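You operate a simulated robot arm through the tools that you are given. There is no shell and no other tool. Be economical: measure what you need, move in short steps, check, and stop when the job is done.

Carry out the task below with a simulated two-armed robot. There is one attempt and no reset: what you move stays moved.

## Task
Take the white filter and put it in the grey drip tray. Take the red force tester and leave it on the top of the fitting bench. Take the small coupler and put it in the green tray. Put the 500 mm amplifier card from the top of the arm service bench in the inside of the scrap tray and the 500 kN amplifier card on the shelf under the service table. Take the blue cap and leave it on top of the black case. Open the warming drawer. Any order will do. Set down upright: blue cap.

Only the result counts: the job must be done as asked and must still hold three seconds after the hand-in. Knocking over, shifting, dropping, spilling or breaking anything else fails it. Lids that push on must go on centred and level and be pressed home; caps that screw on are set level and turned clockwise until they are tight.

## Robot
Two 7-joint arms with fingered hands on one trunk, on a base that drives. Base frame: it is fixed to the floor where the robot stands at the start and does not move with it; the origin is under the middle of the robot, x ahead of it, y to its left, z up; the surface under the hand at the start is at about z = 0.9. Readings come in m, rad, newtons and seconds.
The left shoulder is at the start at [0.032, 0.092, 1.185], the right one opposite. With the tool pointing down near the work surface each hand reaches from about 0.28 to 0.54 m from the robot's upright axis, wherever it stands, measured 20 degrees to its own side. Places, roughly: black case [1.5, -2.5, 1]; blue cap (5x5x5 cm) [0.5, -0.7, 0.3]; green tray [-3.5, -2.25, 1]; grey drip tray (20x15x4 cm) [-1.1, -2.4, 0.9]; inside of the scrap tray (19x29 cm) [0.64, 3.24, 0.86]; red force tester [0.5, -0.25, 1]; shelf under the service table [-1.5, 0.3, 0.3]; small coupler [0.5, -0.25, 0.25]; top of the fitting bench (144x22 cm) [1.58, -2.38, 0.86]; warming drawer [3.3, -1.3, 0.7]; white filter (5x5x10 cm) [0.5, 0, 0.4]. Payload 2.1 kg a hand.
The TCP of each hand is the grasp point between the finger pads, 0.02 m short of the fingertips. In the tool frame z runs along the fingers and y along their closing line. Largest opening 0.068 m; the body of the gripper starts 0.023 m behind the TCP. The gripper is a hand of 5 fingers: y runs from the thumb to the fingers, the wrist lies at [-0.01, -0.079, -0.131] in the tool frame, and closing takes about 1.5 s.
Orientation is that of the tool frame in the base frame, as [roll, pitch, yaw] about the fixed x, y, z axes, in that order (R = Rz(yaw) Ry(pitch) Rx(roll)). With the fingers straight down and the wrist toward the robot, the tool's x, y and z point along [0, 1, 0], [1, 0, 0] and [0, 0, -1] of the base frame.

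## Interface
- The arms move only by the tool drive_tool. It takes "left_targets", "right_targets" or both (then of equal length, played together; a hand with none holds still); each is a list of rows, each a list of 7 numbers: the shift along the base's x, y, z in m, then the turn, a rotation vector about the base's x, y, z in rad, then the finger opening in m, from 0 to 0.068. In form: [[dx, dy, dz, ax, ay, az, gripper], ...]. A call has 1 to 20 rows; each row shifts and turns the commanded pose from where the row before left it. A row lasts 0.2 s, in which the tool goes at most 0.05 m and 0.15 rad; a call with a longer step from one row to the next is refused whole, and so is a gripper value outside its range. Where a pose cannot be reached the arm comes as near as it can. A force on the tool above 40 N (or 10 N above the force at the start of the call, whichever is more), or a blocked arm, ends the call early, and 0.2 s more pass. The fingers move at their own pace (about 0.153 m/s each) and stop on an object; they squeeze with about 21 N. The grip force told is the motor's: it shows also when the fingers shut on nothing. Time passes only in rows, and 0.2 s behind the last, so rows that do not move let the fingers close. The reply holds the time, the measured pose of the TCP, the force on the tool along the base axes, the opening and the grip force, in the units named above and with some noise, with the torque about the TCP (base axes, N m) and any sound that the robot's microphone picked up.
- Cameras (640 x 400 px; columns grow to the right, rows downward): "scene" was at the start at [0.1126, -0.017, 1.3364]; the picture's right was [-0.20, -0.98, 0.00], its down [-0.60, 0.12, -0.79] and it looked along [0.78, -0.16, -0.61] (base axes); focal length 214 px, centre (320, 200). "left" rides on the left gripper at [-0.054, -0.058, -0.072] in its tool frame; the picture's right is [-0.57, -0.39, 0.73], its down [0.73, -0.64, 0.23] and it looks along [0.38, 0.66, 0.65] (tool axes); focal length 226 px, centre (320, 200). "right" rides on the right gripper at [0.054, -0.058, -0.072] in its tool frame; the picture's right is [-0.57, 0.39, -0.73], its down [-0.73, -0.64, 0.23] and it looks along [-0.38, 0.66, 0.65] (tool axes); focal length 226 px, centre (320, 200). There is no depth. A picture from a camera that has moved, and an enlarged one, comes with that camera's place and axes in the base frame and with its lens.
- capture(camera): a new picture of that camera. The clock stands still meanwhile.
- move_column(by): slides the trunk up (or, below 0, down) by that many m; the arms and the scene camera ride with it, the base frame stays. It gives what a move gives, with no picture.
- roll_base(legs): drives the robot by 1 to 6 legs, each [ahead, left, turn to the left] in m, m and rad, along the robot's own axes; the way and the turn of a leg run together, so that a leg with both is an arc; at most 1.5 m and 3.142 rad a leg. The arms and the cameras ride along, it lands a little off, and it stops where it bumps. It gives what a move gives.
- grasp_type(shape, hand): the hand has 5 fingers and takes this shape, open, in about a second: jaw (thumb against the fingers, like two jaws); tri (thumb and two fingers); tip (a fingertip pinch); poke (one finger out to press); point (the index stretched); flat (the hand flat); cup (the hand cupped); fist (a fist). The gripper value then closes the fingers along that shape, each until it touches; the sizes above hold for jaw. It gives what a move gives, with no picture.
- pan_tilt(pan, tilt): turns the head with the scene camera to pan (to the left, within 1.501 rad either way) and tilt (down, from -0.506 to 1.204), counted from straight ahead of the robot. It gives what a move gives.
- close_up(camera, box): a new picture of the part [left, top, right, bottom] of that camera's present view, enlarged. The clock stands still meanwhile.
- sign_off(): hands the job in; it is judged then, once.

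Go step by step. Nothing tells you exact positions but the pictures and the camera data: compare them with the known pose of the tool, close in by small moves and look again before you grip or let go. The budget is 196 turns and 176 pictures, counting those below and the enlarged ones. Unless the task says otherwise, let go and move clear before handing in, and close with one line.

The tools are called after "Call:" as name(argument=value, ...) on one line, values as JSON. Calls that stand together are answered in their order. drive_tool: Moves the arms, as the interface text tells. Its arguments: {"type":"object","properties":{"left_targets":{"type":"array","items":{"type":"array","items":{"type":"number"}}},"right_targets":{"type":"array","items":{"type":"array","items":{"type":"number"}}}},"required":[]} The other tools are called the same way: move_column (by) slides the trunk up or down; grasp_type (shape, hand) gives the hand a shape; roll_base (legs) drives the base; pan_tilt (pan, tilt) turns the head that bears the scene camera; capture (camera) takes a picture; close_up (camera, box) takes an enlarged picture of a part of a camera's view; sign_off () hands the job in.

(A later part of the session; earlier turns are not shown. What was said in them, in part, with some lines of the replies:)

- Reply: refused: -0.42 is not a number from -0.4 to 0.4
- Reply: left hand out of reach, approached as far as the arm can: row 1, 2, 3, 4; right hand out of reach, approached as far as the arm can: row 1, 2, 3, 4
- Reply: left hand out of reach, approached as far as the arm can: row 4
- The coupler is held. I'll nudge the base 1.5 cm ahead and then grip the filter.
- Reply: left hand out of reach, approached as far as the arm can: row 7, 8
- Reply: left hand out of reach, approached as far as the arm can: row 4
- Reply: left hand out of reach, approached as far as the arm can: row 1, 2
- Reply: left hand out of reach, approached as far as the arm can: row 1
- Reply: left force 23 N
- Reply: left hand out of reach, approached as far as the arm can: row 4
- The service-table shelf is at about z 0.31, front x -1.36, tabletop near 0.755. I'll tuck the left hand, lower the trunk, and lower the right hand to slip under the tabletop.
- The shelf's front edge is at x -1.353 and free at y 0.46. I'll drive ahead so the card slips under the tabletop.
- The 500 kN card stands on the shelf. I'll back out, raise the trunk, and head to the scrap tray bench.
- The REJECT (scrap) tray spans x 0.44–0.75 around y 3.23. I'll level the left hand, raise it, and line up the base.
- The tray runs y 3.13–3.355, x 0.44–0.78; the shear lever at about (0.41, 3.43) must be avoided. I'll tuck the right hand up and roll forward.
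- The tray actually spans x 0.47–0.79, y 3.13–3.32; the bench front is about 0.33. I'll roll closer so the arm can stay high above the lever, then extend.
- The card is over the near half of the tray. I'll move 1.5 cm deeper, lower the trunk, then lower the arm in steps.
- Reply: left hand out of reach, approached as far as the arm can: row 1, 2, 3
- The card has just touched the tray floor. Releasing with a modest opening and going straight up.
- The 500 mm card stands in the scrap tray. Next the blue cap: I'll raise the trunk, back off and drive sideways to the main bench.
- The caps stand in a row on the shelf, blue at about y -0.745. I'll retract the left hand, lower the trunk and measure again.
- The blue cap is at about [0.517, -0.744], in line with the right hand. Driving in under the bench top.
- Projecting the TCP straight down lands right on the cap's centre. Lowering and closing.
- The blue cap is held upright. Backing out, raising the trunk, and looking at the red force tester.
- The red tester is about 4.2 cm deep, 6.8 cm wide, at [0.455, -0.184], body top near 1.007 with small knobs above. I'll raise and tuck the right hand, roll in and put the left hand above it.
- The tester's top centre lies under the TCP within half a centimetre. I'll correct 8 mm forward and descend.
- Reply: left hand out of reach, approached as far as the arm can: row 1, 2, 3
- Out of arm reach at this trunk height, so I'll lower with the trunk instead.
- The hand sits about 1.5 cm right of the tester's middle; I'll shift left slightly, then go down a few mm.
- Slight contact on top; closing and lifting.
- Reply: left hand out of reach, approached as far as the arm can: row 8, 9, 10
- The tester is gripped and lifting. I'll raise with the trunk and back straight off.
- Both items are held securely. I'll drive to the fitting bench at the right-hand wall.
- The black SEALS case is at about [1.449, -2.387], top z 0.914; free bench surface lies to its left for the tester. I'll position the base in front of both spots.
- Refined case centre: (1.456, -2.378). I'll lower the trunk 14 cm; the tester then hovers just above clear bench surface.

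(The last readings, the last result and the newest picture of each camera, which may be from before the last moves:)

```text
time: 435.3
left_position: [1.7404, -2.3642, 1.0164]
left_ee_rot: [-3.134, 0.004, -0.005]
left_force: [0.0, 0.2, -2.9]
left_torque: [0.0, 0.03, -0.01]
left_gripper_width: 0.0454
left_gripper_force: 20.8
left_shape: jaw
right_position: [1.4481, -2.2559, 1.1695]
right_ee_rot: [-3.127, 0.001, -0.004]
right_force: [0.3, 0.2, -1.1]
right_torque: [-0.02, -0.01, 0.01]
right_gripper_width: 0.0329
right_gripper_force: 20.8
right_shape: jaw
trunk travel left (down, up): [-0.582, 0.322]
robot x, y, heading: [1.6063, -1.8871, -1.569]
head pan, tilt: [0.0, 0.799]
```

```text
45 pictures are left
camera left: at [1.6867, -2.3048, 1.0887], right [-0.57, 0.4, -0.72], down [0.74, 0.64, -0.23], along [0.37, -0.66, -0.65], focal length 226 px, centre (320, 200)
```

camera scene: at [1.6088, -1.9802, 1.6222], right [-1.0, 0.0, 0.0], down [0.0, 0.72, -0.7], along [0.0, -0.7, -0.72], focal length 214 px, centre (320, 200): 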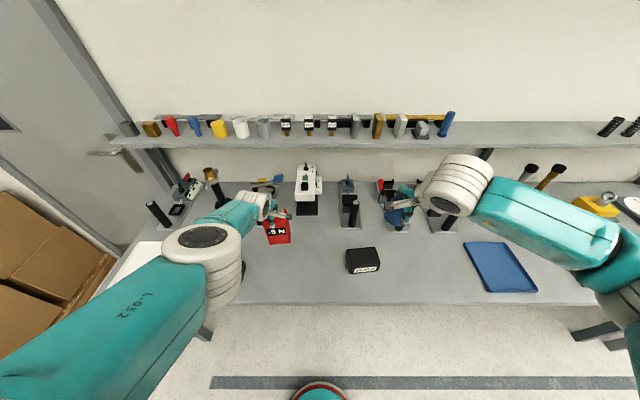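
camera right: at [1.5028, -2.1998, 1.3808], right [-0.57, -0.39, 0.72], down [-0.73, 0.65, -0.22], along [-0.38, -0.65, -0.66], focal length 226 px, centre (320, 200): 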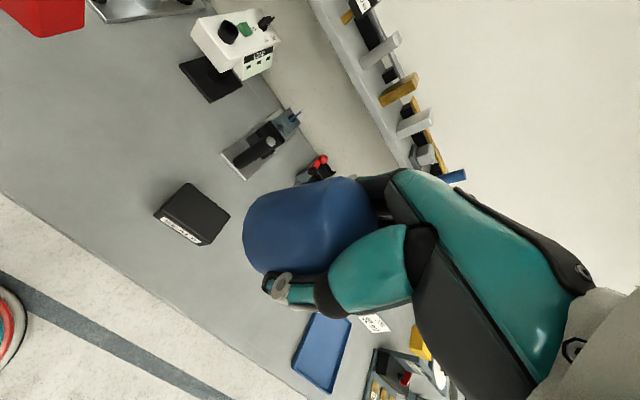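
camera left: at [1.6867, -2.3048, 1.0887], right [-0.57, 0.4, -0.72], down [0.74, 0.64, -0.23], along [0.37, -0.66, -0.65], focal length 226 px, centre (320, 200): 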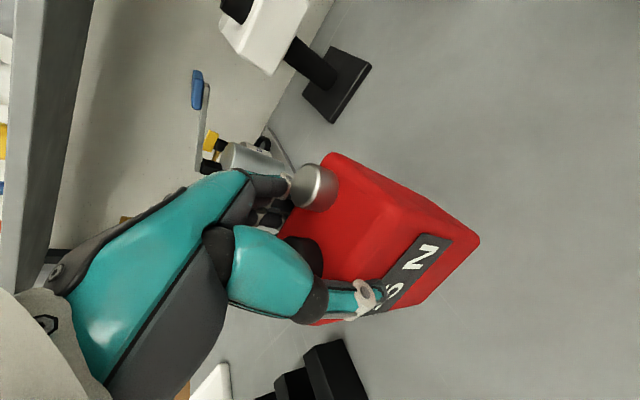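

Call:
move_column(by=-0.035)

Call:
move_column(by=-0.008)

Call:
capture(camera="left")

```text
time: 436.1
left_position: [1.7391, -2.3643, 0.9792]
left_ee_rot: [-3.131, 0.004, -0.007]
left_force: [-1.3, 0.8, -2.1]
left_torque: [-0.02, 0.02, 0.0]
left_gripper_width: 0.0454
left_gripper_force: 20.8
left_shape: jaw
right_position: [1.4488, -2.2578, 1.133]
right_ee_rot: [-3.127, 0.0, -0.005]
right_force: [0.1, 0.4, 0.2]
right_torque: [0.01, -0.05, -0.01]
right_gripper_width: 0.0327
right_gripper_force: 21.1
right_shape: jaw
trunk travel left (down, up): [-0.547, 0.357]
robot x, y, heading: [1.6113, -1.8881, -1.57]
head pan, tilt: [0.0, 0.799]
```

```text
time: 436.6
left_position: [1.7395, -2.3636, 0.9712]
left_ee_rot: [-3.132, 0.001, -0.007]
left_force: [-0.1, -0.7, -3.3]
left_torque: [0.0, 0.02, -0.01]
left_gripper_width: 0.0453
left_gripper_force: 20.1
left_shape: jaw
right_position: [1.4478, -2.2566, 1.1259]
right_ee_rot: [-3.127, 0.0, -0.004]
right_force: [0.0, -0.2, 0.2]
right_torque: [-0.01, -0.02, 0.01]
right_gripper_width: 0.0326
right_gripper_force: 21.1
right_shape: jaw
trunk travel left (down, up): [-0.539, 0.365]
robot x, y, heading: [1.6114, -1.8892, -1.571]
head pan, tilt: [0.0, 0.799]
```

```text
44 pictures are left
camera left: at [1.6866, -2.3057, 1.0442], right [-0.57, 0.4, -0.72], down [0.74, 0.64, -0.22], along [0.37, -0.66, -0.65], focal length 226 px, centre (320, 200)
```

left: 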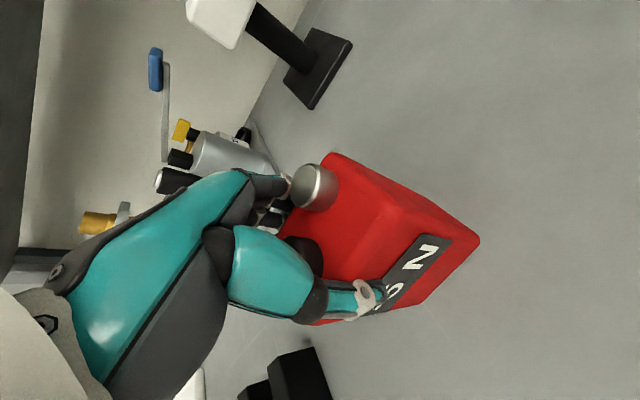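

Call:
move_column(by=-0.005)

Call:
move_column(by=-0.004)

Call:
move_column(by=-0.004)

```text
time: 437.2
left_position: [1.7391, -2.3651, 0.9667]
left_ee_rot: [-3.13, 0.002, -0.006]
left_force: [1.1, -1.0, -3.0]
left_torque: [0.01, -0.01, -0.01]
left_gripper_width: 0.0453
left_gripper_force: 20.8
left_shape: jaw
right_position: [1.4487, -2.2558, 1.1212]
right_ee_rot: [-3.127, -0.001, -0.004]
right_force: [-0.3, -0.1, -0.8]
right_torque: [-0.01, 0.02, 0.0]
right_gripper_width: 0.0328
right_gripper_force: 20.5
right_shape: jaw
trunk travel left (down, up): [-0.534, 0.37]
robot x, y, heading: [1.6086, -1.8868, -1.565]
head pan, tilt: [0.0, 0.799]
```

```text
time: 437.7
left_position: [1.7395, -2.3652, 0.9641]
left_ee_rot: [-3.132, 0.0, -0.007]
left_force: [-1.1, -2.0, 11.4]
left_torque: [-0.05, -0.1, -0.09]
left_gripper_width: 0.0451
left_gripper_force: 20.7
left_shape: jaw
right_position: [1.4472, -2.2567, 1.1169]
right_ee_rot: [-3.13, 0.0, -0.005]
right_force: [-0.2, -0.1, 0.4]
right_torque: [0.02, -0.02, 0.0]
right_gripper_width: 0.0328
right_gripper_force: 20.8
right_shape: jaw
trunk travel left (down, up): [-0.53, 0.374]
robot x, y, heading: [1.6084, -1.8962, -1.568]
head pan, tilt: [0.0, 0.799]
```

```text
time: 438.2
left_position: [1.7381, -2.3645, 0.9603]
left_ee_rot: [-3.137, 0.004, -0.005]
left_force: [-0.3, -5.0, 35.6]
left_torque: [-0.12, -0.14, -0.09]
left_gripper_width: 0.0446
left_gripper_force: 21.4
left_shape: jaw
right_position: [1.4471, -2.2547, 1.1138]
right_ee_rot: [-3.13, 0.0, -0.003]
right_force: [-0.1, 0.6, -0.2]
right_torque: [-0.01, -0.01, 0.03]
right_gripper_width: 0.0329
right_gripper_force: 20.9
right_shape: jaw
trunk travel left (down, up): [-0.526, 0.378]
robot x, y, heading: [1.6071, -1.8896, -1.57]
head pan, tilt: [0.0, 0.799]
```

The tester is firmly down on the bench. I'll take the pressure off, open, and rise straight up.

Call:
move_column(by=0.007)

Call:
drive_tool(left_targets=[[0, 0, 0, 0, 0, 0, 0.055], [0, 0, 0, 0, 0, 0, 0.068], [0, 0, 0, 0, 0, 0, 0.068], [0, 0, 0, 0, 0, 0, 0.068], [0, 0, 0.015, 0, 0, 0, 0.068], [0, 0, 0.025, 0, 0, 0, 0.068], [0, 0, 0.03, 0, 0, 0, 0.068], [0, 0, 0.04, 0, 0, 0, 0.068], [0, 0, 0.04, 0, 0, 0, 0.068], [0, 0.03, 0.03, 0, 0, 0, 0.068]])

Call:
capture(camera="scene")

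```text
time: 438.8
left_position: [1.7396, -2.3648, 0.9641]
left_ee_rot: [-3.126, 0.002, -0.006]
left_force: [-0.9, -1.0, 0.9]
left_torque: [-0.04, -0.03, -0.05]
left_gripper_width: 0.0447
left_gripper_force: 21.5
left_shape: jaw
right_position: [1.4483, -2.2562, 1.1193]
right_ee_rot: [-3.127, -0.001, -0.004]
right_force: [-0.5, 0.9, -0.1]
right_torque: [0.03, 0.01, 0.04]
right_gripper_width: 0.0327
right_gripper_force: 21.2
right_shape: jaw
trunk travel left (down, up): [-0.533, 0.371]
robot x, y, heading: [1.6094, -1.8892, -1.568]
head pan, tilt: [0.0, 0.799]
```

```text
time: 441.0
left_position: [1.7129, -2.4095, 1.1294]
left_ee_rot: [-3.129, 0.002, -0.005]
left_force: [-0.1, 0.8, 0.0]
left_torque: [0.01, 0.02, -0.02]
left_gripper_width: 0.0681
left_gripper_force: 0.0
left_shape: jaw
left hand out of reach, approached as far as the arm can: row 5, 6, 7, 8, 9, 10
right_position: [1.4479, -2.2563, 1.1197]
right_ee_rot: [-3.127, 0.0, -0.003]
right_force: [-0.1, 0.0, -1.1]
right_torque: [0.03, -0.03, 0.01]
right_gripper_width: 0.0329
right_gripper_force: 21.1
right_shape: jaw
trunk travel left (down, up): [-0.533, 0.371]
robot x, y, heading: [1.605, -1.8868, -1.57]
head pan, tilt: [0.0, 0.799]
```

```text
43 pictures are left
camera scene: at [1.6087, -1.9865, 1.433], right [-1.0, 0.0, 0.0], down [0.0, 0.72, -0.7], along [0.0, -0.7, -0.72], focal length 214 px, centre (320, 200)
```

scene: 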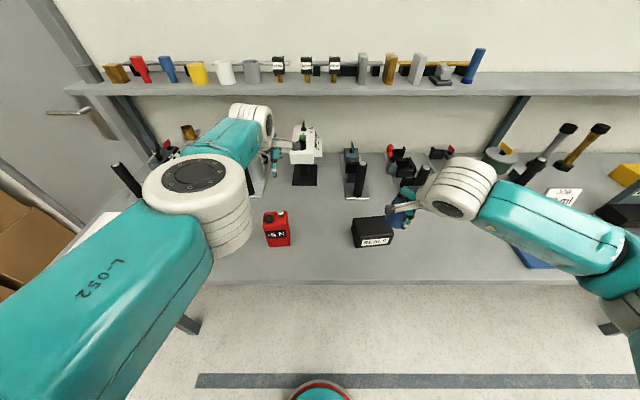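

The tester stands on the bench top. I'll retract the left hand, roll 5 cm forward, and bring the cap over the case.

Call:
drive_tool(left_targets=[[0.0, 0.03, 0.02, 0, 0, 0, 0.068], [0.0, 0.04, 0.02, 0, 0, 0, 0.068], [0.0, 0.04, 0.02, 0, 0, 0, 0.068], [0.0, 0.04, 0.02, 0, 0, 0, 0.068], [0, 0, 0, 0, 0, 0, 0.068]])

Call:
roll_base(legs=[[0.05, 0.006, 0]])

Call:
drive_tool(right_targets=[[0.001, -0.025, 0, 0, 0, 0, 0], [0.001, -0.025, -0.01, 0, 0, 0, 0], [0, -0.021, -0.02, 0, 0, 0, 0], [0, 0, -0.03, 0, 0, 0, 0], [0, 0, 0, 0, 0, 0, 0]])

Call:
capture(camera="right")

Call:
capture(camera="scene")

```text
time: 442.2
left_position: [1.7102, -2.4064, 1.1875]
left_ee_rot: [-3.126, -0.036, 0.021]
left_force: [0.7, -0.1, 0.9]
left_torque: [-0.01, 0.01, 0.03]
left_gripper_width: 0.0676
left_gripper_force: 0.0
left_shape: jaw
left hand out of reach, approached as far as the arm can: row 1, 2, 3, 4
right_position: [1.4478, -2.2565, 1.1196]
right_ee_rot: [-3.127, 0.0, -0.007]
right_force: [0.4, 0.3, -1.5]
right_torque: [-0.03, 0.02, 0.02]
right_gripper_width: 0.0328
right_gripper_force: 20.7
right_shape: jaw
trunk travel left (down, up): [-0.533, 0.371]
robot x, y, heading: [1.6085, -1.8865, -1.571]
head pan, tilt: [0.0, 0.799]
```

```text
time: 443.1
left_position: [1.7159, -2.4587, 1.1875]
left_ee_rot: [-3.125, -0.038, 0.019]
left_force: [-0.6, 0.3, 0.8]
left_torque: [0.01, -0.01, -0.06]
left_gripper_width: 0.0679
left_gripper_force: 0.1
left_shape: jaw
right_position: [1.4545, -2.309, 1.1199]
right_ee_rot: [-3.129, 0.0, -0.003]
right_force: [-0.2, -0.9, 0.0]
right_torque: [0.01, 0.01, 0.0]
right_gripper_width: 0.0326
right_gripper_force: 20.8
right_shape: jaw
trunk travel left (down, up): [-0.533, 0.371]
robot x, y, heading: [1.6106, -1.9367, -1.566]
head pan, tilt: [0.0, 0.799]
```

```text
time: 444.3
left_position: [1.7161, -2.4577, 1.1883]
left_ee_rot: [-3.124, -0.037, 0.018]
left_force: [0.1, -0.5, 0.0]
left_torque: [-0.02, -0.01, 0.01]
left_gripper_width: 0.0679
left_gripper_force: 0.0
left_shape: jaw
right_position: [1.4543, -2.3813, 1.0607]
right_ee_rot: [-3.128, 0.001, -0.004]
right_force: [0.4, 0.6, 0.2]
right_torque: [-0.03, -0.02, 0.05]
right_gripper_width: 0.0312
right_gripper_force: 21.3
right_shape: jaw
trunk travel left (down, up): [-0.533, 0.371]
robot x, y, heading: [1.6167, -1.9402, -1.566]
head pan, tilt: [0.0, 0.799]
```

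```text
42 pictures are left
camera right: at [1.5084, -2.3243, 1.1338], right [-0.57, -0.39, 0.72], down [-0.73, 0.65, -0.22], along [-0.38, -0.65, -0.65], focal length 226 px, centre (320, 200)
```

right: 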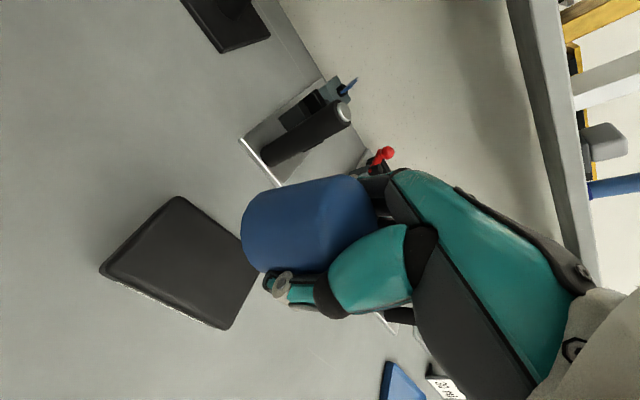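

```text
41 pictures are left
camera scene: at [1.615, -2.0385, 1.433], right [-1.0, 0.0, 0.0], down [0.0, 0.72, -0.7], along [0.0, -0.7, -0.72], focal length 214 px, centre (320, 200)
```

scene: 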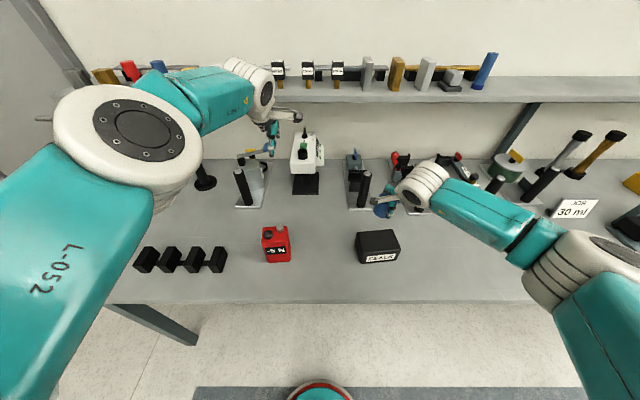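

The cap is over the case within a centimetre. I'll nudge it to centre and lower to just above the lid.

Call:
drive_tool(right_targets=[[0.005, 0.004, -0.025, 0, 0, 0, 0], [0, 0, -0.025, 0, 0, 0, 0], [0, 0, -0.025, 0, 0, 0, 0], [0, 0, -0.015, 0, 0, 0, 0], [0, 0, 0, 0, 0, 0, 0]])

Call:
capture(camera="right")

Call:
close_up(camera="scene", box=[320, 160, 480, 280])

```text
time: 445.5
left_position: [1.716, -2.459, 1.1898]
left_ee_rot: [-3.125, -0.038, 0.017]
left_force: [0.6, 0.5, 0.3]
left_torque: [0.0, 0.01, 0.01]
left_gripper_width: 0.0678
left_gripper_force: 0.0
left_shape: jaw
right_position: [1.4608, -2.3757, 0.972]
right_ee_rot: [-3.127, 0.002, -0.003]
right_force: [0.2, 0.5, -1.1]
right_torque: [0.04, 0.0, -0.02]
right_gripper_width: 0.0305
right_gripper_force: 21.0
right_shape: jaw
trunk travel left (down, up): [-0.533, 0.371]
robot x, y, heading: [1.6142, -1.9393, -1.571]
head pan, tilt: [0.0, 0.799]
```

```text
40 pictures are left
camera right: at [1.5158, -2.319, 1.0443], right [-0.57, -0.39, 0.72], down [-0.73, 0.65, -0.22], along [-0.38, -0.65, -0.65], focal length 226 px, centre (320, 200)
```

right: 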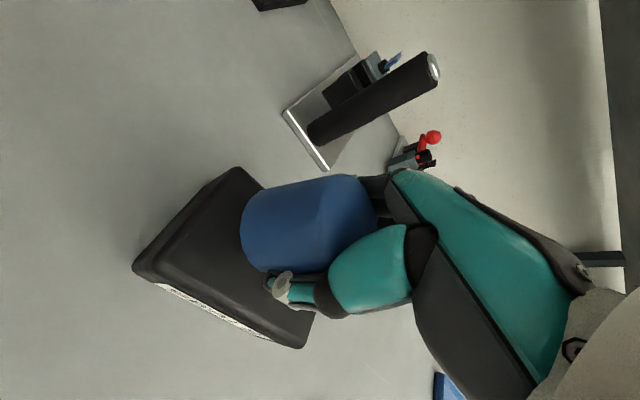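

```text
3.33 times, centred on (400, 220) of scene
camera zoom: at [1.615, -2.0386, 1.433], right [-1.0, 0.0, 0.0], down [0.0, 0.72, -0.7], along [0.0, -0.7, -0.72], focal length 715 px, centre (53, 133)
```

zoom: 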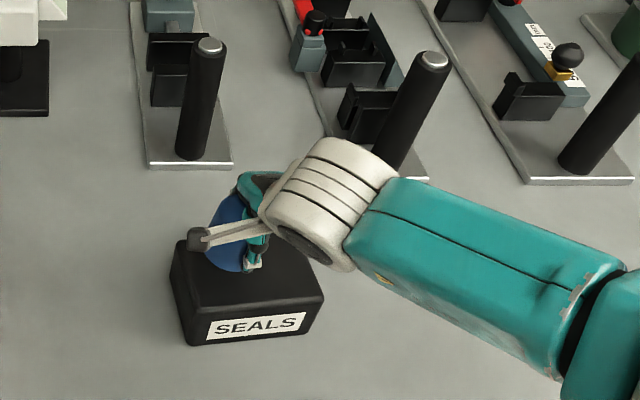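

Call:
drive_tool(right_targets=[[-0.004, -0.004, -0.008, 0, 0, 0, 0], [0, 0, -0.006, 0, 0, 0, 0], [0, 0, -0.004, 0, 0, 0, 0], [0, 0, 0, 0, 0, 0, 0]])

Call:
capture(camera="right")

```text
time: 446.5
left_position: [1.7154, -2.4584, 1.1878]
left_ee_rot: [-3.126, -0.037, 0.019]
left_force: [0.3, -0.1, -0.2]
left_torque: [-0.01, 0.01, 0.02]
left_gripper_width: 0.0677
left_gripper_force: 0.2
left_shape: jaw
right_position: [1.4568, -2.3791, 0.953]
right_ee_rot: [-3.129, 0.0, -0.004]
right_force: [-0.2, 0.1, 0.2]
right_torque: [-0.01, 0.01, -0.01]
right_gripper_width: 0.0303
right_gripper_force: 20.8
right_shape: jaw
trunk travel left (down, up): [-0.533, 0.371]
robot x, y, heading: [1.6151, -1.9395, -1.57]
head pan, tilt: [0.0, 0.799]
```

```text
38 pictures are left
camera right: at [1.5121, -2.3227, 1.0248], right [-0.57, -0.39, 0.72], down [-0.73, 0.65, -0.22], along [-0.38, -0.65, -0.65], focal length 226 px, centre (320, 200)
```

right: 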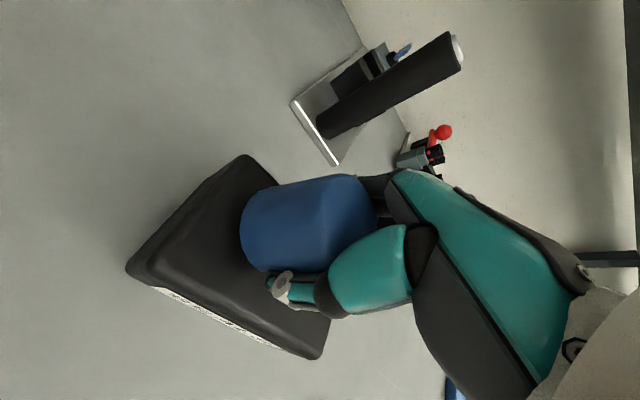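

Call:
drive_tool(right_targets=[[0, -0.004, -0.003, 0, 0, 0, 0], [0, 0, -0.003, 0, 0, 0, 0], [0, 0, -0.003, 0, 0, 0, 0], [0, 0, 0, 0, 0, 0, 0]])

Call:
drive_tool(right_targets=[[0, 0, -0.003, 0, 0, 0, 0], [0, 0, 0, 0, 0, 0, 0]])

```text
time: 447.5
left_position: [1.716, -2.4587, 1.1892]
left_ee_rot: [-3.128, -0.035, 0.018]
left_force: [0.5, 0.4, -0.1]
left_torque: [0.02, 0.02, -0.01]
left_gripper_width: 0.0677
left_gripper_force: 0.0
left_shape: jaw
right_position: [1.4574, -2.383, 0.9441]
right_ee_rot: [-3.129, -0.001, -0.005]
right_force: [0.6, -0.8, 6.5]
right_torque: [-0.05, 0.07, -0.01]
right_gripper_width: 0.0305
right_gripper_force: 20.9
right_shape: jaw
trunk travel left (down, up): [-0.533, 0.371]
robot x, y, heading: [1.6125, -1.9397, -1.571]
head pan, tilt: [0.0, 0.799]
```

```text
time: 448.1
left_position: [1.7183, -2.4567, 1.1892]
left_ee_rot: [-3.126, -0.034, 0.018]
left_force: [-0.5, -0.6, 1.0]
left_torque: [-0.01, 0.03, 0.02]
left_gripper_width: 0.0676
left_gripper_force: 0.1
left_shape: jaw
right_position: [1.4566, -2.3823, 0.942]
right_ee_rot: [-3.132, 0.0, -0.004]
right_force: [-1.2, -1.1, 19.9]
right_torque: [-0.02, 0.03, 0.0]
right_gripper_width: 0.0309
right_gripper_force: 20.9
right_shape: jaw
trunk travel left (down, up): [-0.533, 0.371]
robot x, y, heading: [1.6145, -1.9402, -1.569]
head pan, tilt: [0.0, 0.799]
```

The cap is seated on the case. Easing off, opening slowly and rising straight up.

Call:
drive_tool(right_targets=[[0, 0, 0.003, 0, 0, 0, 0.0], [0, 0, 0, 0, 0, 0, 0.04], [0, 0, 0, 0, 0, 0, 0.055], [0, 0, 0, 0, 0, 0, 0.068], [0, 0, 0, 0, 0, 0, 0.068], [0, 0, 0.01, 0, 0, 0, 0.068], [0, 0, 0.02, 0, 0, 0, 0.068], [0, 0, 0.03, 0, 0, 0, 0.068], [0, 0, 0.04, 0, 0, 0, 0.068], [0, 0, 0.04, 0, 0, 0, 0.068]])

Call:
capture(camera="right")

Call:
capture(camera="scene")

```text
time: 450.3
left_position: [1.7168, -2.457, 1.1876]
left_ee_rot: [-3.126, -0.036, 0.019]
left_force: [-0.2, -1.4, -0.1]
left_torque: [-0.01, 0.02, -0.01]
left_gripper_width: 0.0678
left_gripper_force: 0.0
left_shape: jaw
right_position: [1.4577, -2.383, 1.0833]
right_ee_rot: [-3.129, 0.001, -0.004]
right_force: [0.3, 0.6, -0.4]
right_torque: [-0.02, -0.01, 0.01]
right_gripper_width: 0.0678
right_gripper_force: 0.1
right_shape: jaw
trunk travel left (down, up): [-0.533, 0.371]
robot x, y, heading: [1.6144, -1.9351, -1.569]
head pan, tilt: [0.0, 0.799]
```

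```text
37 pictures are left
camera right: at [1.5118, -2.3265, 1.156], right [-0.57, -0.39, 0.72], down [-0.73, 0.65, -0.22], along [-0.38, -0.65, -0.66], focal length 226 px, centre (320, 200)
```

right: 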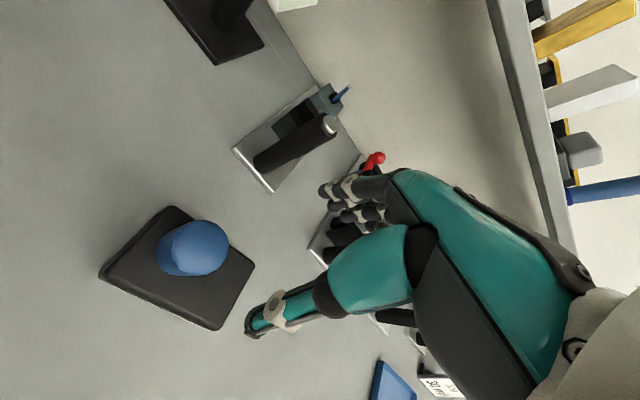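

```text
36 pictures are left
camera scene: at [1.615, -2.0385, 1.433], right [-1.0, 0.0, 0.0], down [0.0, 0.72, -0.7], along [0.0, -0.7, -0.72], focal length 214 px, centre (320, 200)
```

scene: 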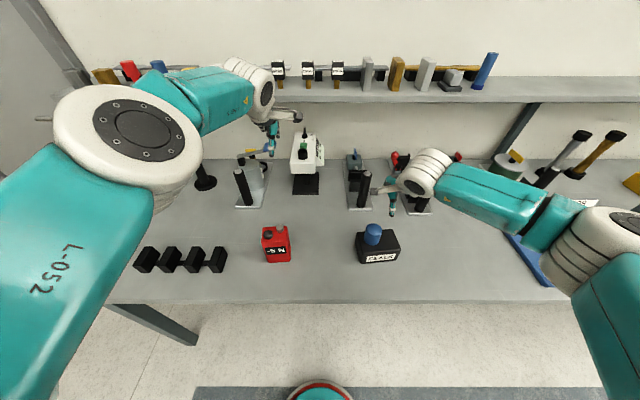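

The blue cap stands upright on the black case. I'll raise the trunk, back off and turn toward the warming drawer on the far wall.

Call:
move_column(by=0.1)

Call:
roll_base(legs=[[-0.62, 0, 0], [0, 0, 1.571], [0.55, 0, 0]])

Call:
pan_tilt(pan=0, tilt=0.55)

Call:
capture(camera="scene")

```text
time: 451.6
left_position: [1.7165, -2.4578, 1.2878]
left_ee_rot: [-3.125, -0.036, 0.019]
left_force: [-0.3, 0.7, -0.7]
left_torque: [-0.03, 0.0, 0.0]
left_gripper_width: 0.0676
left_gripper_force: 0.0
left_shape: jaw
right_position: [1.4569, -2.3835, 1.1823]
right_ee_rot: [-3.127, 0.0, -0.004]
right_force: [0.1, -0.4, -0.5]
right_torque: [-0.05, 0.01, 0.0]
right_gripper_width: 0.0678
right_gripper_force: 0.1
right_shape: jaw
trunk travel left (down, up): [-0.633, 0.271]
robot x, y, heading: [1.6144, -1.9411, -1.568]
head pan, tilt: [0.0, 0.799]
```

```text
time: 461.8
left_position: [2.6955, -1.2247, 1.2891]
left_ee_rot: [-3.127, -0.036, 1.568]
left_force: [0.1, -0.2, 0.2]
left_torque: [-0.01, 0.0, 0.01]
left_gripper_width: 0.0678
left_gripper_force: 0.1
left_shape: jaw
right_position: [2.616, -1.4807, 1.1824]
right_ee_rot: [-3.128, 0.0, 1.546]
right_force: [-0.1, 0.6, -0.4]
right_torque: [-0.01, 0.0, 0.0]
right_gripper_width: 0.068
right_gripper_force: 0.0
right_shape: jaw
trunk travel left (down, up): [-0.633, 0.271]
robot x, y, heading: [2.1745, -1.315, -0.022]
head pan, tilt: [0.0, 0.799]
```

```text
time: 462.5
left_position: [2.6948, -1.2236, 1.2879]
left_ee_rot: [-3.126, -0.036, 1.568]
left_force: [0.1, -0.7, -0.1]
left_torque: [0.01, -0.01, 0.03]
left_gripper_width: 0.0677
left_gripper_force: 0.1
left_shape: jaw
right_position: [2.6155, -1.4807, 1.1829]
right_ee_rot: [-3.126, 0.0, 1.545]
right_force: [-1.1, -0.6, 0.4]
right_torque: [0.02, -0.01, 0.01]
right_gripper_width: 0.0679
right_gripper_force: 0.1
right_shape: jaw
trunk travel left (down, up): [-0.633, 0.271]
robot x, y, heading: [2.1689, -1.3197, -0.018]
head pan, tilt: [0.0, 0.55]
```

```text
35 pictures are left
camera scene: at [2.2791, -1.3175, 1.5545], right [-0.02, -1.0, 0.0], down [-0.52, 0.01, -0.85], along [0.85, -0.02, -0.52], focal length 214 px, centre (320, 200)
```

scene: 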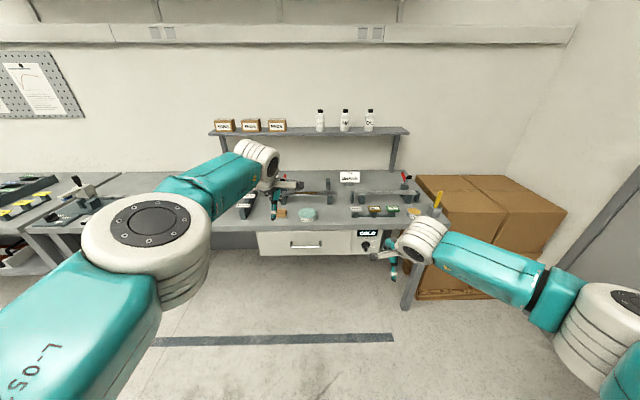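

Call:
close_up(camera="scene", box=[240, 200, 440, 300])

```text
3.20 times, centred on (340, 250) of scene
camera zoom: at [2.2791, -1.3175, 1.5545], right [-0.02, -1.0, 0.0], down [-0.52, 0.01, -0.85], along [0.85, -0.02, -0.52], focal length 686 px, centre (256, 40)
```

zoom: 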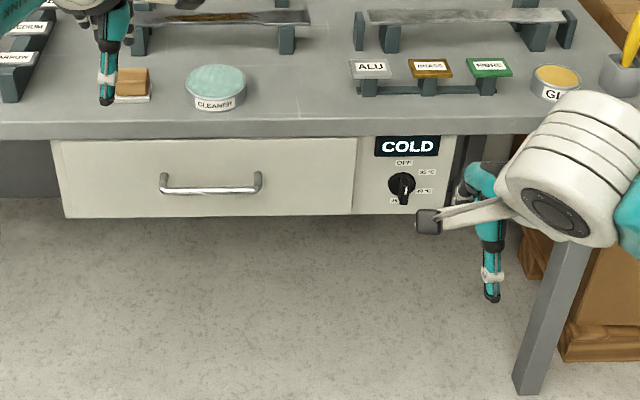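

The drawer has a horizontal bar handle at about [3.13, -1.265, 0.745]. I'll shift left, lower the trunk and point the right hand forward so it can close over the bar.

Call:
roll_base(legs=[[0, 0.2, 0.018]])

Call:
move_column(by=-0.35)

Call:
drive_tool(right_targets=[[0, 0, 0, 0, -0.1428, 0, 0.068], [0, 0, 0, 0, -0.1428, 0, 0.068], [0, 0, 0, 0, -0.1428, 0, 0.068], [0, 0, 0, 0, -0.1428, 0, 0.068], [0, 0, 0, 0, -0.1428, 0, 0.068], [0, 0, 0, 0, -0.1428, 0, 0.068], [0, 0, 0, 0, -0.1428, 0, 0.068], [0, 0, 0, 0, -0.1428, 0, 0.068], [0, 0, 0, 0, -0.1428, 0, 0.068], [0, 0, 0, 0, -0.1428, 0, 0.068], [0, 0, 0, 0, -0.1428, 0, 0.068], [0, 0, 0, 0, 0, 0, 0.068]])

Call:
capture(camera="scene")

Call:
capture(camera="right")

```text
time: 464.1
left_position: [2.6942, -1.0107, 1.2885]
left_ee_rot: [-3.126, -0.035, 1.589]
left_force: [-0.3, -0.3, 1.0]
left_torque: [0.02, -0.03, 0.01]
left_gripper_width: 0.0679
left_gripper_force: 0.2
left_shape: jaw
right_position: [2.6205, -1.2697, 1.1831]
right_ee_rot: [-3.128, 0.001, 1.567]
right_force: [-0.7, -0.3, 0.3]
right_torque: [-0.02, -0.01, -0.02]
right_gripper_width: 0.068
right_gripper_force: 0.1
right_shape: jaw
trunk travel left (down, up): [-0.633, 0.271]
robot x, y, heading: [2.1764, -1.117, -0.001]
head pan, tilt: [0.0, 0.55]
```

```text
time: 467.6
left_position: [2.6952, -1.0126, 0.9378]
left_ee_rot: [-3.127, -0.036, 1.589]
left_force: [0.2, -0.4, -0.2]
left_torque: [-0.01, 0.04, 0.01]
left_gripper_width: 0.0679
left_gripper_force: 0.1
left_shape: jaw
right_position: [2.6208, -1.272, 0.8327]
right_ee_rot: [-3.13, 0.0, 1.567]
right_force: [-1.2, -0.5, 0.5]
right_torque: [-0.02, -0.01, -0.02]
right_gripper_width: 0.0677
right_gripper_force: 0.1
right_shape: jaw
trunk travel left (down, up): [-0.283, 0.621]
robot x, y, heading: [2.1759, -1.1172, 0.001]
head pan, tilt: [0.0, 0.55]
```

```text
time: 470.2
left_position: [2.6946, -1.0129, 0.9386]
left_ee_rot: [-3.127, -0.037, 1.59]
left_force: [-0.2, 0.8, 0.2]
left_torque: [0.0, 0.02, 0.0]
left_gripper_width: 0.068
left_gripper_force: 0.1
left_shape: jaw
right_position: [2.6189, -1.2923, 0.8344]
right_ee_rot: [2.254, 0.001, 1.711]
right_force: [0.2, 0.1, 0.1]
right_torque: [0.0, -0.01, -0.01]
right_gripper_width: 0.0678
right_gripper_force: 0.1
right_shape: jaw
right hand out of reach, approached as far as the arm can: row 3, 4, 5, 6, 7, 8, 10, 11
trunk travel left (down, up): [-0.283, 0.621]
robot x, y, heading: [2.1787, -1.1145, 0.003]
head pan, tilt: [0.0, 0.55]
```

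```text
33 pictures are left
camera scene: at [2.3135, -1.1147, 1.2029], right [0.0, -1.0, 0.0], down [-0.52, 0.0, -0.85], along [0.85, 0.0, -0.52], focal length 214 px, centre (320, 200)
```

scene: 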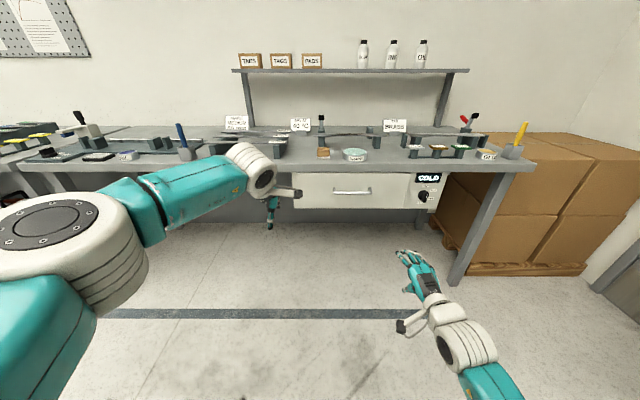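

```text
32 pictures are left
camera right: at [2.519, -1.2525, 0.8337], right [-0.24, -0.6, 0.76], down [-0.12, -0.76, -0.64], along [0.96, -0.24, 0.11], focal length 226 px, centre (320, 200)
```

right: 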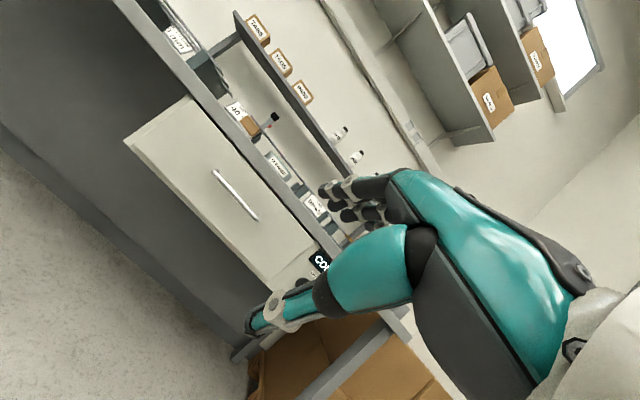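

The wrist can't pitch further with the shoulder this high. I'll lower the trunk so the forearm comes level, raise the hand, and continue the rotation.

Call:
move_column(by=-0.27)

Call:
drive_tool(right_targets=[[-0.01, 0, 0.04, 0, 0, -0.1, 0.068], [-0.01, 0, 0.04, 0, 0, -0.04, 0.068], [0, 0, 0.04, 0, -0.05, 0, 0.068], [0, 0, 0.04, 0, -0.1, 0, 0.068], [0, 0, 0.02, 0, -0.1, 0, 0.068], [0, 0, 0, 0, -0.1, 0, 0.068], [0, 0, 0, 0, -0.1, 0, 0.068], [0, 0, 0, 0, -0.1, 0, 0.068], [0, 0, 0, 0, 0, 0, 0.068]])

```text
time: 472.9
left_position: [2.695, -1.0126, 0.6689]
left_ee_rot: [-3.128, -0.037, 1.588]
left_force: [-0.2, 0.2, 0.3]
left_torque: [-0.03, -0.05, 0.02]
left_gripper_width: 0.068
left_gripper_force: 0.1
left_shape: jaw
right_position: [2.6163, -1.2928, 0.5103]
right_ee_rot: [2.393, -0.019, 1.712]
right_force: [-0.8, 0.0, 0.1]
right_torque: [0.03, 0.01, -0.01]
right_gripper_width: 0.0679
right_gripper_force: 0.0
right_shape: jaw
trunk travel left (down, up): [-0.013, 0.891]
robot x, y, heading: [2.1785, -1.1153, -0.002]
head pan, tilt: [0.0, 0.55]
```

```text
time: 474.9
left_position: [2.6941, -1.0139, 0.668]
left_ee_rot: [-3.126, -0.034, 1.59]
left_force: [0.0, 0.3, 0.3]
left_torque: [0.01, 0.01, 0.01]
left_gripper_width: 0.0678
left_gripper_force: 0.1
left_shape: jaw
right_position: [2.5947, -1.3304, 0.6987]
right_ee_rot: [1.845, -0.017, 1.587]
right_force: [-0.3, -0.2, 0.2]
right_torque: [-0.02, 0.01, -0.02]
right_gripper_width: 0.0679
right_gripper_force: 0.0
right_shape: jaw
right hand out of reach, approached as far as the arm can: row 1, 2, 8
trunk travel left (down, up): [-0.013, 0.891]
robot x, y, heading: [2.1761, -1.1156, 0.005]
head pan, tilt: [0.0, 0.55]
```

That worked: the tool now points forward, 16° below level. I'll measure the handle from here.

Call:
capture(camera="right")

Call:
close_up(camera="scene", box=[240, 100, 480, 250])

```text
31 pictures are left
camera right: at [2.5082, -1.2763, 0.6614], right [-0.59, -0.58, 0.56], down [0.06, -0.72, -0.69], along [0.81, -0.37, 0.46], focal length 226 px, centre (320, 200)
```

right: 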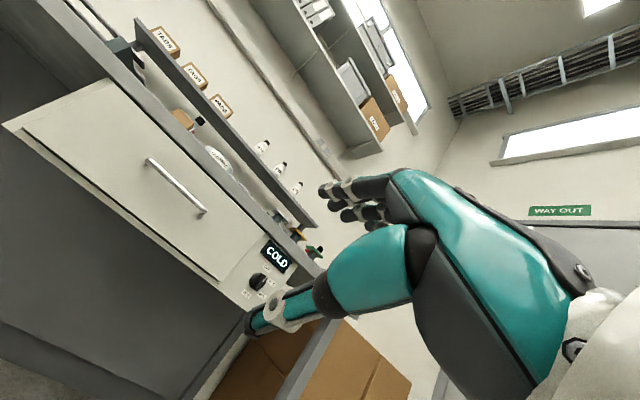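

```text
2.67 times, centred on (360, 175) of scene
camera zoom: at [2.3774, -1.1145, 0.9268], right [0.0, -1.0, 0.0], down [-0.52, 0.0, -0.85], along [0.85, 0.0, -0.52], focal length 572 px, centre (213, 267)
```

zoom: 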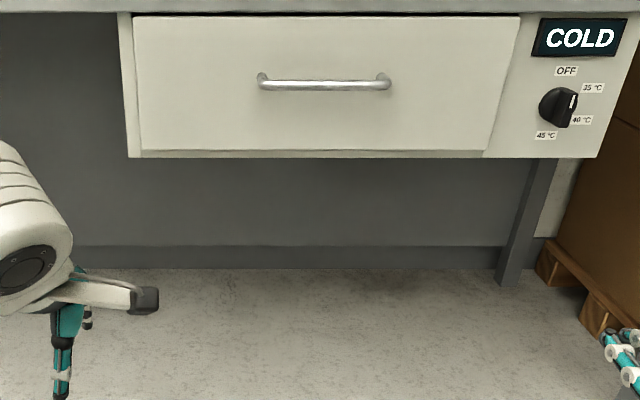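

The handle is at (3.136, -1.257, 0.739). First I'll pull the left hand back so it stays clear of the bench.

Call:
drive_tool(left_targets=[[-0.03, 0.01, -0.01, 0, 0, 0, 0.068], [-0.03, 0.01, -0.01, 0, 0, 0, 0.068], [-0.03, 0.01, -0.01, 0, 0, 0, 0.068], [-0.03, 0.01, 0, 0, 0, 0, 0.068], [-0.03, 0.01, 0, 0, 0, 0, 0.068], [-0.03, 0, 0, 0, 0, 0, 0.068]], right_targets=[[0, 0, 0.01, 0, 0, 0, 0.068], [0, 0, 0.01, 0, 0, 0, 0.068], [0, 0, 0.01, 0, 0, 0, 0.068], [0, 0, 0.01, 0, 0, 0, 0.05], [0, 0, 0, 0, 0, 0, 0.05], [0, 0, 0, 0, 0, 0, 0.05]])

```text
time: 476.3
left_position: [2.5238, -0.9658, 0.6392]
left_ee_rot: [-3.124, -0.036, 1.592]
left_force: [0.2, 0.5, 0.6]
left_torque: [0.0, 0.0, 0.02]
left_gripper_width: 0.0679
left_gripper_force: 0.1
left_shape: jaw
left hand out of reach, approached as far as the arm can: row 6
right_position: [2.594, -1.3302, 0.7388]
right_ee_rot: [1.843, -0.015, 1.583]
right_force: [0.8, 0.6, -0.1]
right_torque: [-0.03, 0.04, -0.01]
right_gripper_width: 0.0503
right_gripper_force: 0.1
right_shape: jaw
trunk travel left (down, up): [-0.013, 0.891]
robot x, y, heading: [2.1773, -1.1152, 0.001]
head pan, tilt: [0.0, 0.55]
```

Call:
roll_base(legs=[[0.2, 0.073, 0], [0.24, 0, 0]])

Call:
capture(camera="right")

Call:
capture(camera="scene")

```text
time: 479.4
left_position: [2.9696, -0.8917, 0.6391]
left_ee_rot: [-3.127, -0.036, 1.592]
left_force: [-0.4, -0.3, 0.2]
left_torque: [0.03, 0.02, -0.02]
left_gripper_width: 0.0679
left_gripper_force: 0.0
left_shape: jaw
right_position: [3.0377, -1.2551, 0.7392]
right_ee_rot: [1.844, -0.016, 1.585]
right_force: [-0.8, 0.3, 0.5]
right_torque: [-0.01, 0.0, -0.03]
right_gripper_width: 0.0502
right_gripper_force: 0.1
right_shape: jaw
trunk travel left (down, up): [-0.013, 0.891]
robot x, y, heading: [2.6191, -1.0443, 0.007]
head pan, tilt: [0.0, 0.55]
```

```text
29 pictures are left
camera right: at [2.9521, -1.2015, 0.7025], right [-0.59, -0.58, 0.56], down [0.06, -0.72, -0.69], along [0.81, -0.37, 0.46], focal length 226 px, centre (320, 200)
```

right: 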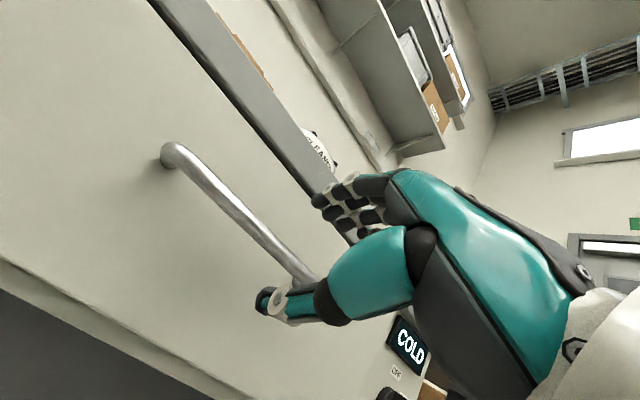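

```text
28 pictures are left
camera scene: at [2.8215, -1.0401, 0.9268], right [0.0, -1.0, 0.0], down [-0.52, 0.0, -0.85], along [0.85, 0.0, -0.52], focal length 214 px, centre (320, 200)
```

scene: 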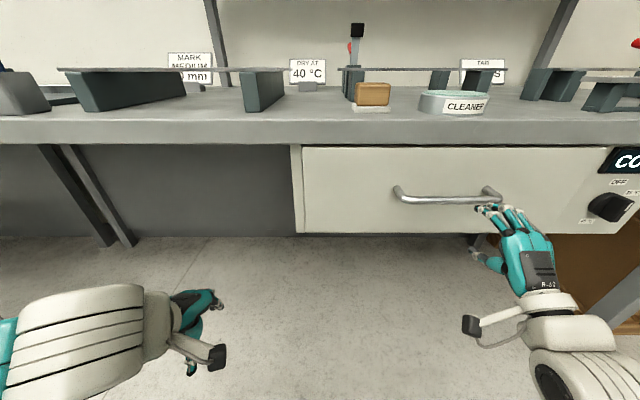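

The jaws straddle the bar's height. Rolling the last 8.5 cm so the bar sits between thumb and fingers.

Call:
roll_base(legs=[[0.085, 0, 0]])

Call:
capture(camera="right")

```text
time: 480.4
left_position: [3.055, -0.8906, 0.6397]
left_ee_rot: [-3.127, -0.037, 1.593]
left_force: [0.3, -0.2, -0.3]
left_torque: [0.0, 0.02, 0.02]
left_gripper_width: 0.0678
left_gripper_force: 0.1
left_shape: jaw
right_position: [3.1231, -1.2541, 0.7387]
right_ee_rot: [1.844, -0.016, 1.585]
right_force: [0.0, -0.4, -0.2]
right_torque: [-0.02, -0.01, 0.01]
right_gripper_width: 0.05
right_gripper_force: 0.1
right_shape: jaw
trunk travel left (down, up): [-0.013, 0.891]
robot x, y, heading: [2.7068, -1.0417, 0.004]
head pan, tilt: [0.0, 0.55]
```

```text
27 pictures are left
camera right: at [3.0372, -1.201, 0.7025], right [-0.59, -0.58, 0.56], down [0.06, -0.72, -0.69], along [0.81, -0.37, 0.46], focal length 226 px, centre (320, 200)
```

right: 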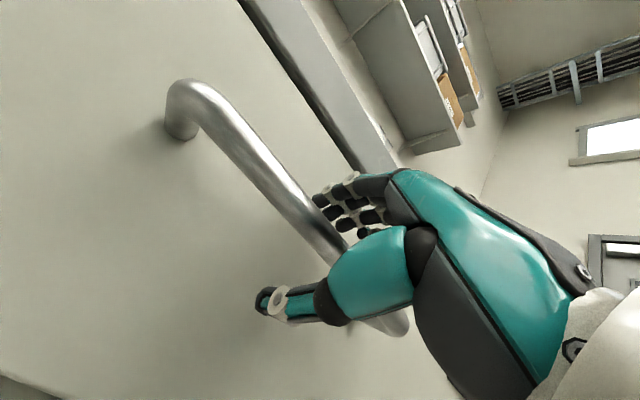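

The bar runs between the thumb and fingers. Closing on it.

Call:
drive_tool(right_targets=[[0, 0, 0, 0, 0, 0, 0.03], [0, 0, 0, 0, 0, 0, 0.01], [0, 0, 0, 0, 0, 0, 0], [0, 0, 0, 0, 0, 0, 0], [0, 0, 0, 0, 0, 0, 0], [0, 0, 0, 0, 0, 0, 0], [0, 0, 0, 0, 0, 0, 0]])

Call:
roll_base(legs=[[-0.06, 0, 0]])

Call:
capture(camera="scene")

```text
time: 482.0
left_position: [3.054, -0.8891, 0.6384]
left_ee_rot: [-3.125, -0.038, 1.594]
left_force: [0.3, -0.6, -0.1]
left_torque: [-0.02, 0.02, 0.01]
left_gripper_width: 0.0675
left_gripper_force: 0.1
left_shape: jaw
right_position: [3.124, -1.2538, 0.7388]
right_ee_rot: [1.845, -0.016, 1.586]
right_force: [0.9, 0.5, -6.9]
right_torque: [-0.06, -0.03, 0.01]
right_gripper_width: 0.0016
right_gripper_force: 20.9
right_shape: jaw
trunk travel left (down, up): [-0.013, 0.891]
robot x, y, heading: [2.7079, -1.0425, 0.003]
head pan, tilt: [0.0, 0.55]
```

```text
time: 483.0
left_position: [2.9937, -0.8895, 0.6387]
left_ee_rot: [-3.127, -0.036, 1.594]
left_force: [0.3, -0.7, 1.0]
left_torque: [0.01, 0.0, 0.02]
left_gripper_width: 0.068
left_gripper_force: 0.1
left_shape: jaw
right_position: [3.0631, -1.2543, 0.7384]
right_ee_rot: [1.845, -0.015, 1.586]
right_force: [-0.5, 0.0, -9.8]
right_torque: [-0.06, -0.01, 0.05]
right_gripper_width: 0.0027
right_gripper_force: 20.9
right_shape: jaw
trunk travel left (down, up): [-0.013, 0.891]
robot x, y, heading: [2.6455, -1.0389, 0.008]
head pan, tilt: [0.0, 0.55]
```

```text
26 pictures are left
camera scene: at [2.8457, -1.0398, 0.9266], right [0.01, -1.0, 0.0], down [-0.52, 0.0, -0.85], along [0.85, 0.01, -0.52], focal length 214 px, centre (320, 200)
```

scene: 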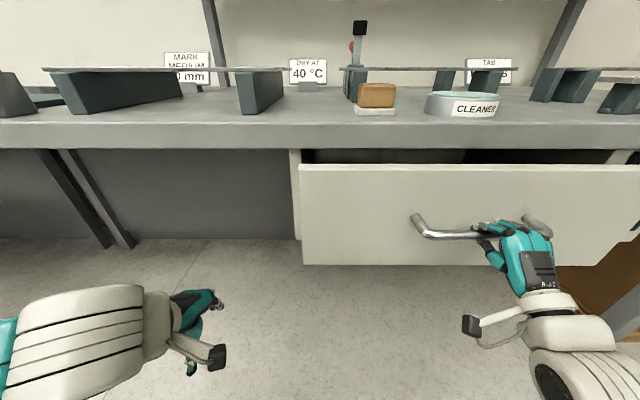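

The drawer follows the hand. I'll keep pulling straight back.

Call:
roll_base(legs=[[-0.12, 0, -0.005]])

Call:
roll_base(legs=[[-0.08, 0, 0]])

Call:
capture(camera="scene")

```text
time: 484.2
left_position: [2.8735, -0.892, 0.6396]
left_ee_rot: [-3.124, -0.036, 1.589]
left_force: [-0.5, 0.4, 0.3]
left_torque: [0.01, 0.0, -0.01]
left_gripper_width: 0.0676
left_gripper_force: 0.0
left_shape: jaw
right_position: [2.9423, -1.2565, 0.7389]
right_ee_rot: [1.847, -0.015, 1.58]
right_force: [-0.8, 7.0, -10.0]
right_torque: [-0.06, 0.05, 0.01]
right_gripper_width: 0.0023
right_gripper_force: 21.1
right_shape: jaw
trunk travel left (down, up): [-0.013, 0.891]
robot x, y, heading: [2.5267, -1.0411, 0.002]
head pan, tilt: [0.0, 0.55]
```

```text
time: 485.3
left_position: [2.7919, -0.8908, 0.6396]
left_ee_rot: [-3.127, -0.037, 1.589]
left_force: [-0.1, -0.4, 0.1]
left_torque: [0.02, 0.02, 0.03]
left_gripper_width: 0.0676
left_gripper_force: 0.1
left_shape: jaw
right_position: [2.861, -1.2571, 0.7379]
right_ee_rot: [1.847, -0.015, 1.583]
right_force: [-0.2, 5.8, -10.5]
right_torque: [-0.01, -0.02, 0.04]
right_gripper_width: 0.0026
right_gripper_force: 20.7
right_shape: jaw
trunk travel left (down, up): [-0.013, 0.891]
robot x, y, heading: [2.4427, -1.0444, -0.002]
head pan, tilt: [0.0, 0.55]
```

```text
25 pictures are left
camera scene: at [2.6447, -1.0409, 0.9266], right [0.0, -1.0, 0.0], down [-0.52, 0.0, -0.85], along [0.85, 0.0, -0.52], focal length 214 px, centre (320, 200)
```

scene: 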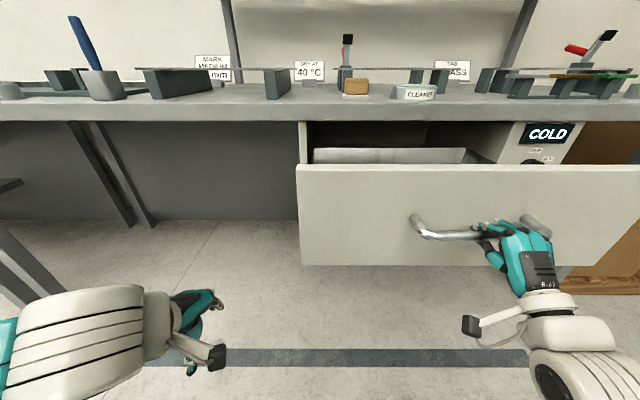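

Open about 26 cm. One more gentle pull to find the end of travel.

Call:
roll_base(legs=[[-0.06, 0, 0]])

Call:
capture(camera="scene")

```text
time: 486.3
left_position: [2.7513, -0.89, 0.6371]
left_ee_rot: [-3.124, -0.036, 1.593]
left_force: [0.8, -0.2, 0.8]
left_torque: [0.01, 0.01, -0.02]
left_gripper_width: 0.0677
left_gripper_force: 0.1
left_shape: jaw
right_position: [2.8219, -1.2562, 0.7352]
right_ee_rot: [1.857, -0.016, 1.585]
right_force: [21.5, -1.3, 0.2]
right_torque: [-0.04, 0.08, 0.11]
right_gripper_width: 0.0016
right_gripper_force: 20.9
right_shape: jaw
trunk travel left (down, up): [-0.013, 0.891]
robot x, y, heading: [2.4017, -1.0438, 0.003]
head pan, tilt: [0.0, 0.55]
stopped in leg 1: the force on the tool passed its limit at 66 N (the readings are from after the stop); the commanded pose is now the measured one
```

```text
24 pictures are left
camera scene: at [2.6036, -1.0406, 0.9264], right [0.01, -1.0, 0.0], down [-0.52, 0.0, -0.85], along [0.85, 0.01, -0.52], focal length 214 px, centre (320, 200)
```

scene: 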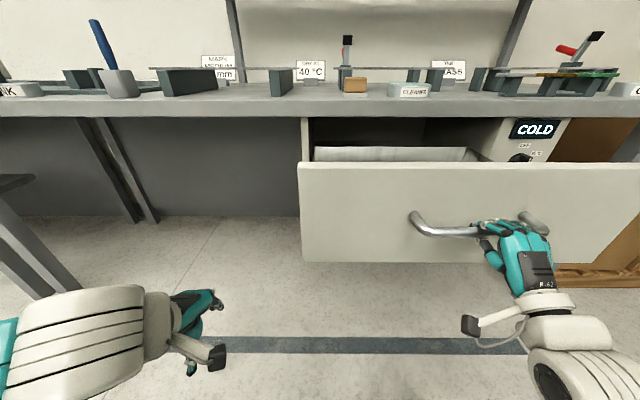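

The drawer hit its end stop, fully open. I'll relax, open the hand and back straight away.

Call:
drive_tool(right_targets=[[0, 0, 0, 0, 0, 0, 0.03], [0, 0, 0, 0, 0, 0, 0.05], [0, 0, 0, 0, 0, 0, 0.05], [0, 0, 0, 0, 0, 0, 0.05], [0, 0, 0, 0, 0, 0, 0.05]])

Call:
roll_base(legs=[[-0.25, 0, 0]])

Call:
capture(camera="scene")

```text
time: 487.5
left_position: [2.7484, -0.8914, 0.6388]
left_ee_rot: [-3.127, -0.037, 1.593]
left_force: [0.3, 0.1, 0.4]
left_torque: [-0.04, 0.0, 0.0]
left_gripper_width: 0.0677
left_gripper_force: 0.0
left_shape: jaw
right_position: [2.8195, -1.2557, 0.7358]
right_ee_rot: [1.854, -0.016, 1.585]
right_force: [1.2, 0.3, -0.2]
right_torque: [0.0, -0.02, 0.04]
right_gripper_width: 0.0496
right_gripper_force: 0.1
right_shape: jaw
trunk travel left (down, up): [-0.013, 0.891]
robot x, y, heading: [2.4019, -1.0403, 0.005]
head pan, tilt: [0.0, 0.55]
```

```text
time: 489.3
left_position: [2.4967, -0.8911, 0.6391]
left_ee_rot: [-3.127, -0.036, 1.598]
left_force: [0.1, 0.3, -0.6]
left_torque: [-0.03, -0.02, 0.0]
left_gripper_width: 0.0676
left_gripper_force: 0.1
left_shape: jaw
right_position: [2.5695, -1.2563, 0.7369]
right_ee_rot: [1.854, -0.016, 1.588]
right_force: [0.1, 0.1, -0.6]
right_torque: [0.03, 0.02, 0.02]
right_gripper_width: 0.0499
right_gripper_force: 0.1
right_shape: jaw
trunk travel left (down, up): [-0.013, 0.891]
robot x, y, heading: [2.1506, -1.0435, 0.013]
head pan, tilt: [0.0, 0.55]
```

```text
23 pictures are left
camera scene: at [2.3503, -1.0415, 0.9268], right [0.01, -1.0, 0.0], down [-0.52, -0.01, -0.85], along [0.85, 0.01, -0.52], focal length 214 px, centre (320, 200)
```

scene: 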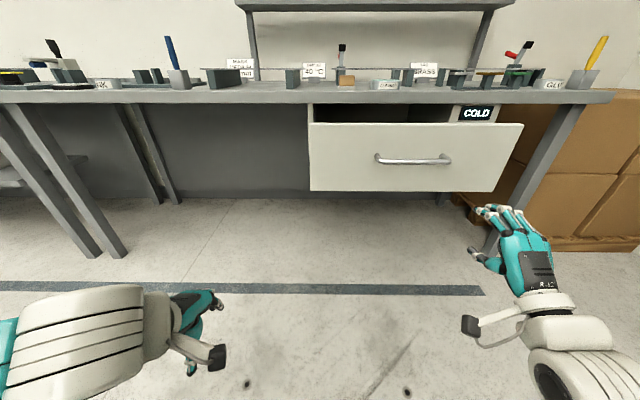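

The drawer stays open. A last look toward the fitting bench to confirm the tester and cap still stand.

Call:
pan_tilt(pan=-1.5, tilt=0.1)

Call:
capture(camera="scene")

```text
time: 490.9
left_position: [2.497, -0.891, 0.6392]
left_ee_rot: [-3.126, -0.036, 1.598]
left_force: [-0.4, -0.3, -1.0]
left_torque: [0.01, -0.01, 0.02]
left_gripper_width: 0.0678
left_gripper_force: 0.0
left_shape: jaw
right_position: [2.5702, -1.2561, 0.7373]
right_ee_rot: [1.854, -0.016, 1.588]
right_force: [-0.2, -0.9, -0.1]
right_torque: [0.01, 0.05, -0.01]
right_gripper_width: 0.0498
right_gripper_force: 0.0
right_shape: jaw
trunk travel left (down, up): [-0.013, 0.891]
robot x, y, heading: [2.1513, -1.0435, 0.017]
head pan, tilt: [-1.499, 0.099]
```

```text
22 pictures are left
camera scene: at [2.2682, -1.1342, 0.9684], right [-1.0, -0.08, 0.0], down [-0.01, 0.1, -0.99], along [0.08, -0.99, -0.1], focal length 214 px, centre (320, 200)
```

scene: 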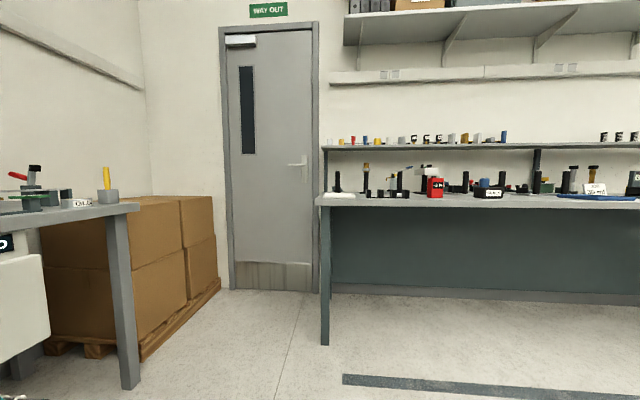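

Both the tester and the blue cap on the case still stand, and every item is in place, so I'm handing in.

Call:
sign_off()

```text
The job is handed in.
```

All seven parts of the job were done and handed in: the filter, force tester, coupler, both amplifier cards and the blue cap (upright) are placed, and the warming drawer is fully open; I took the main bench, where I found the only 500 mm card, to be the arm service bench.
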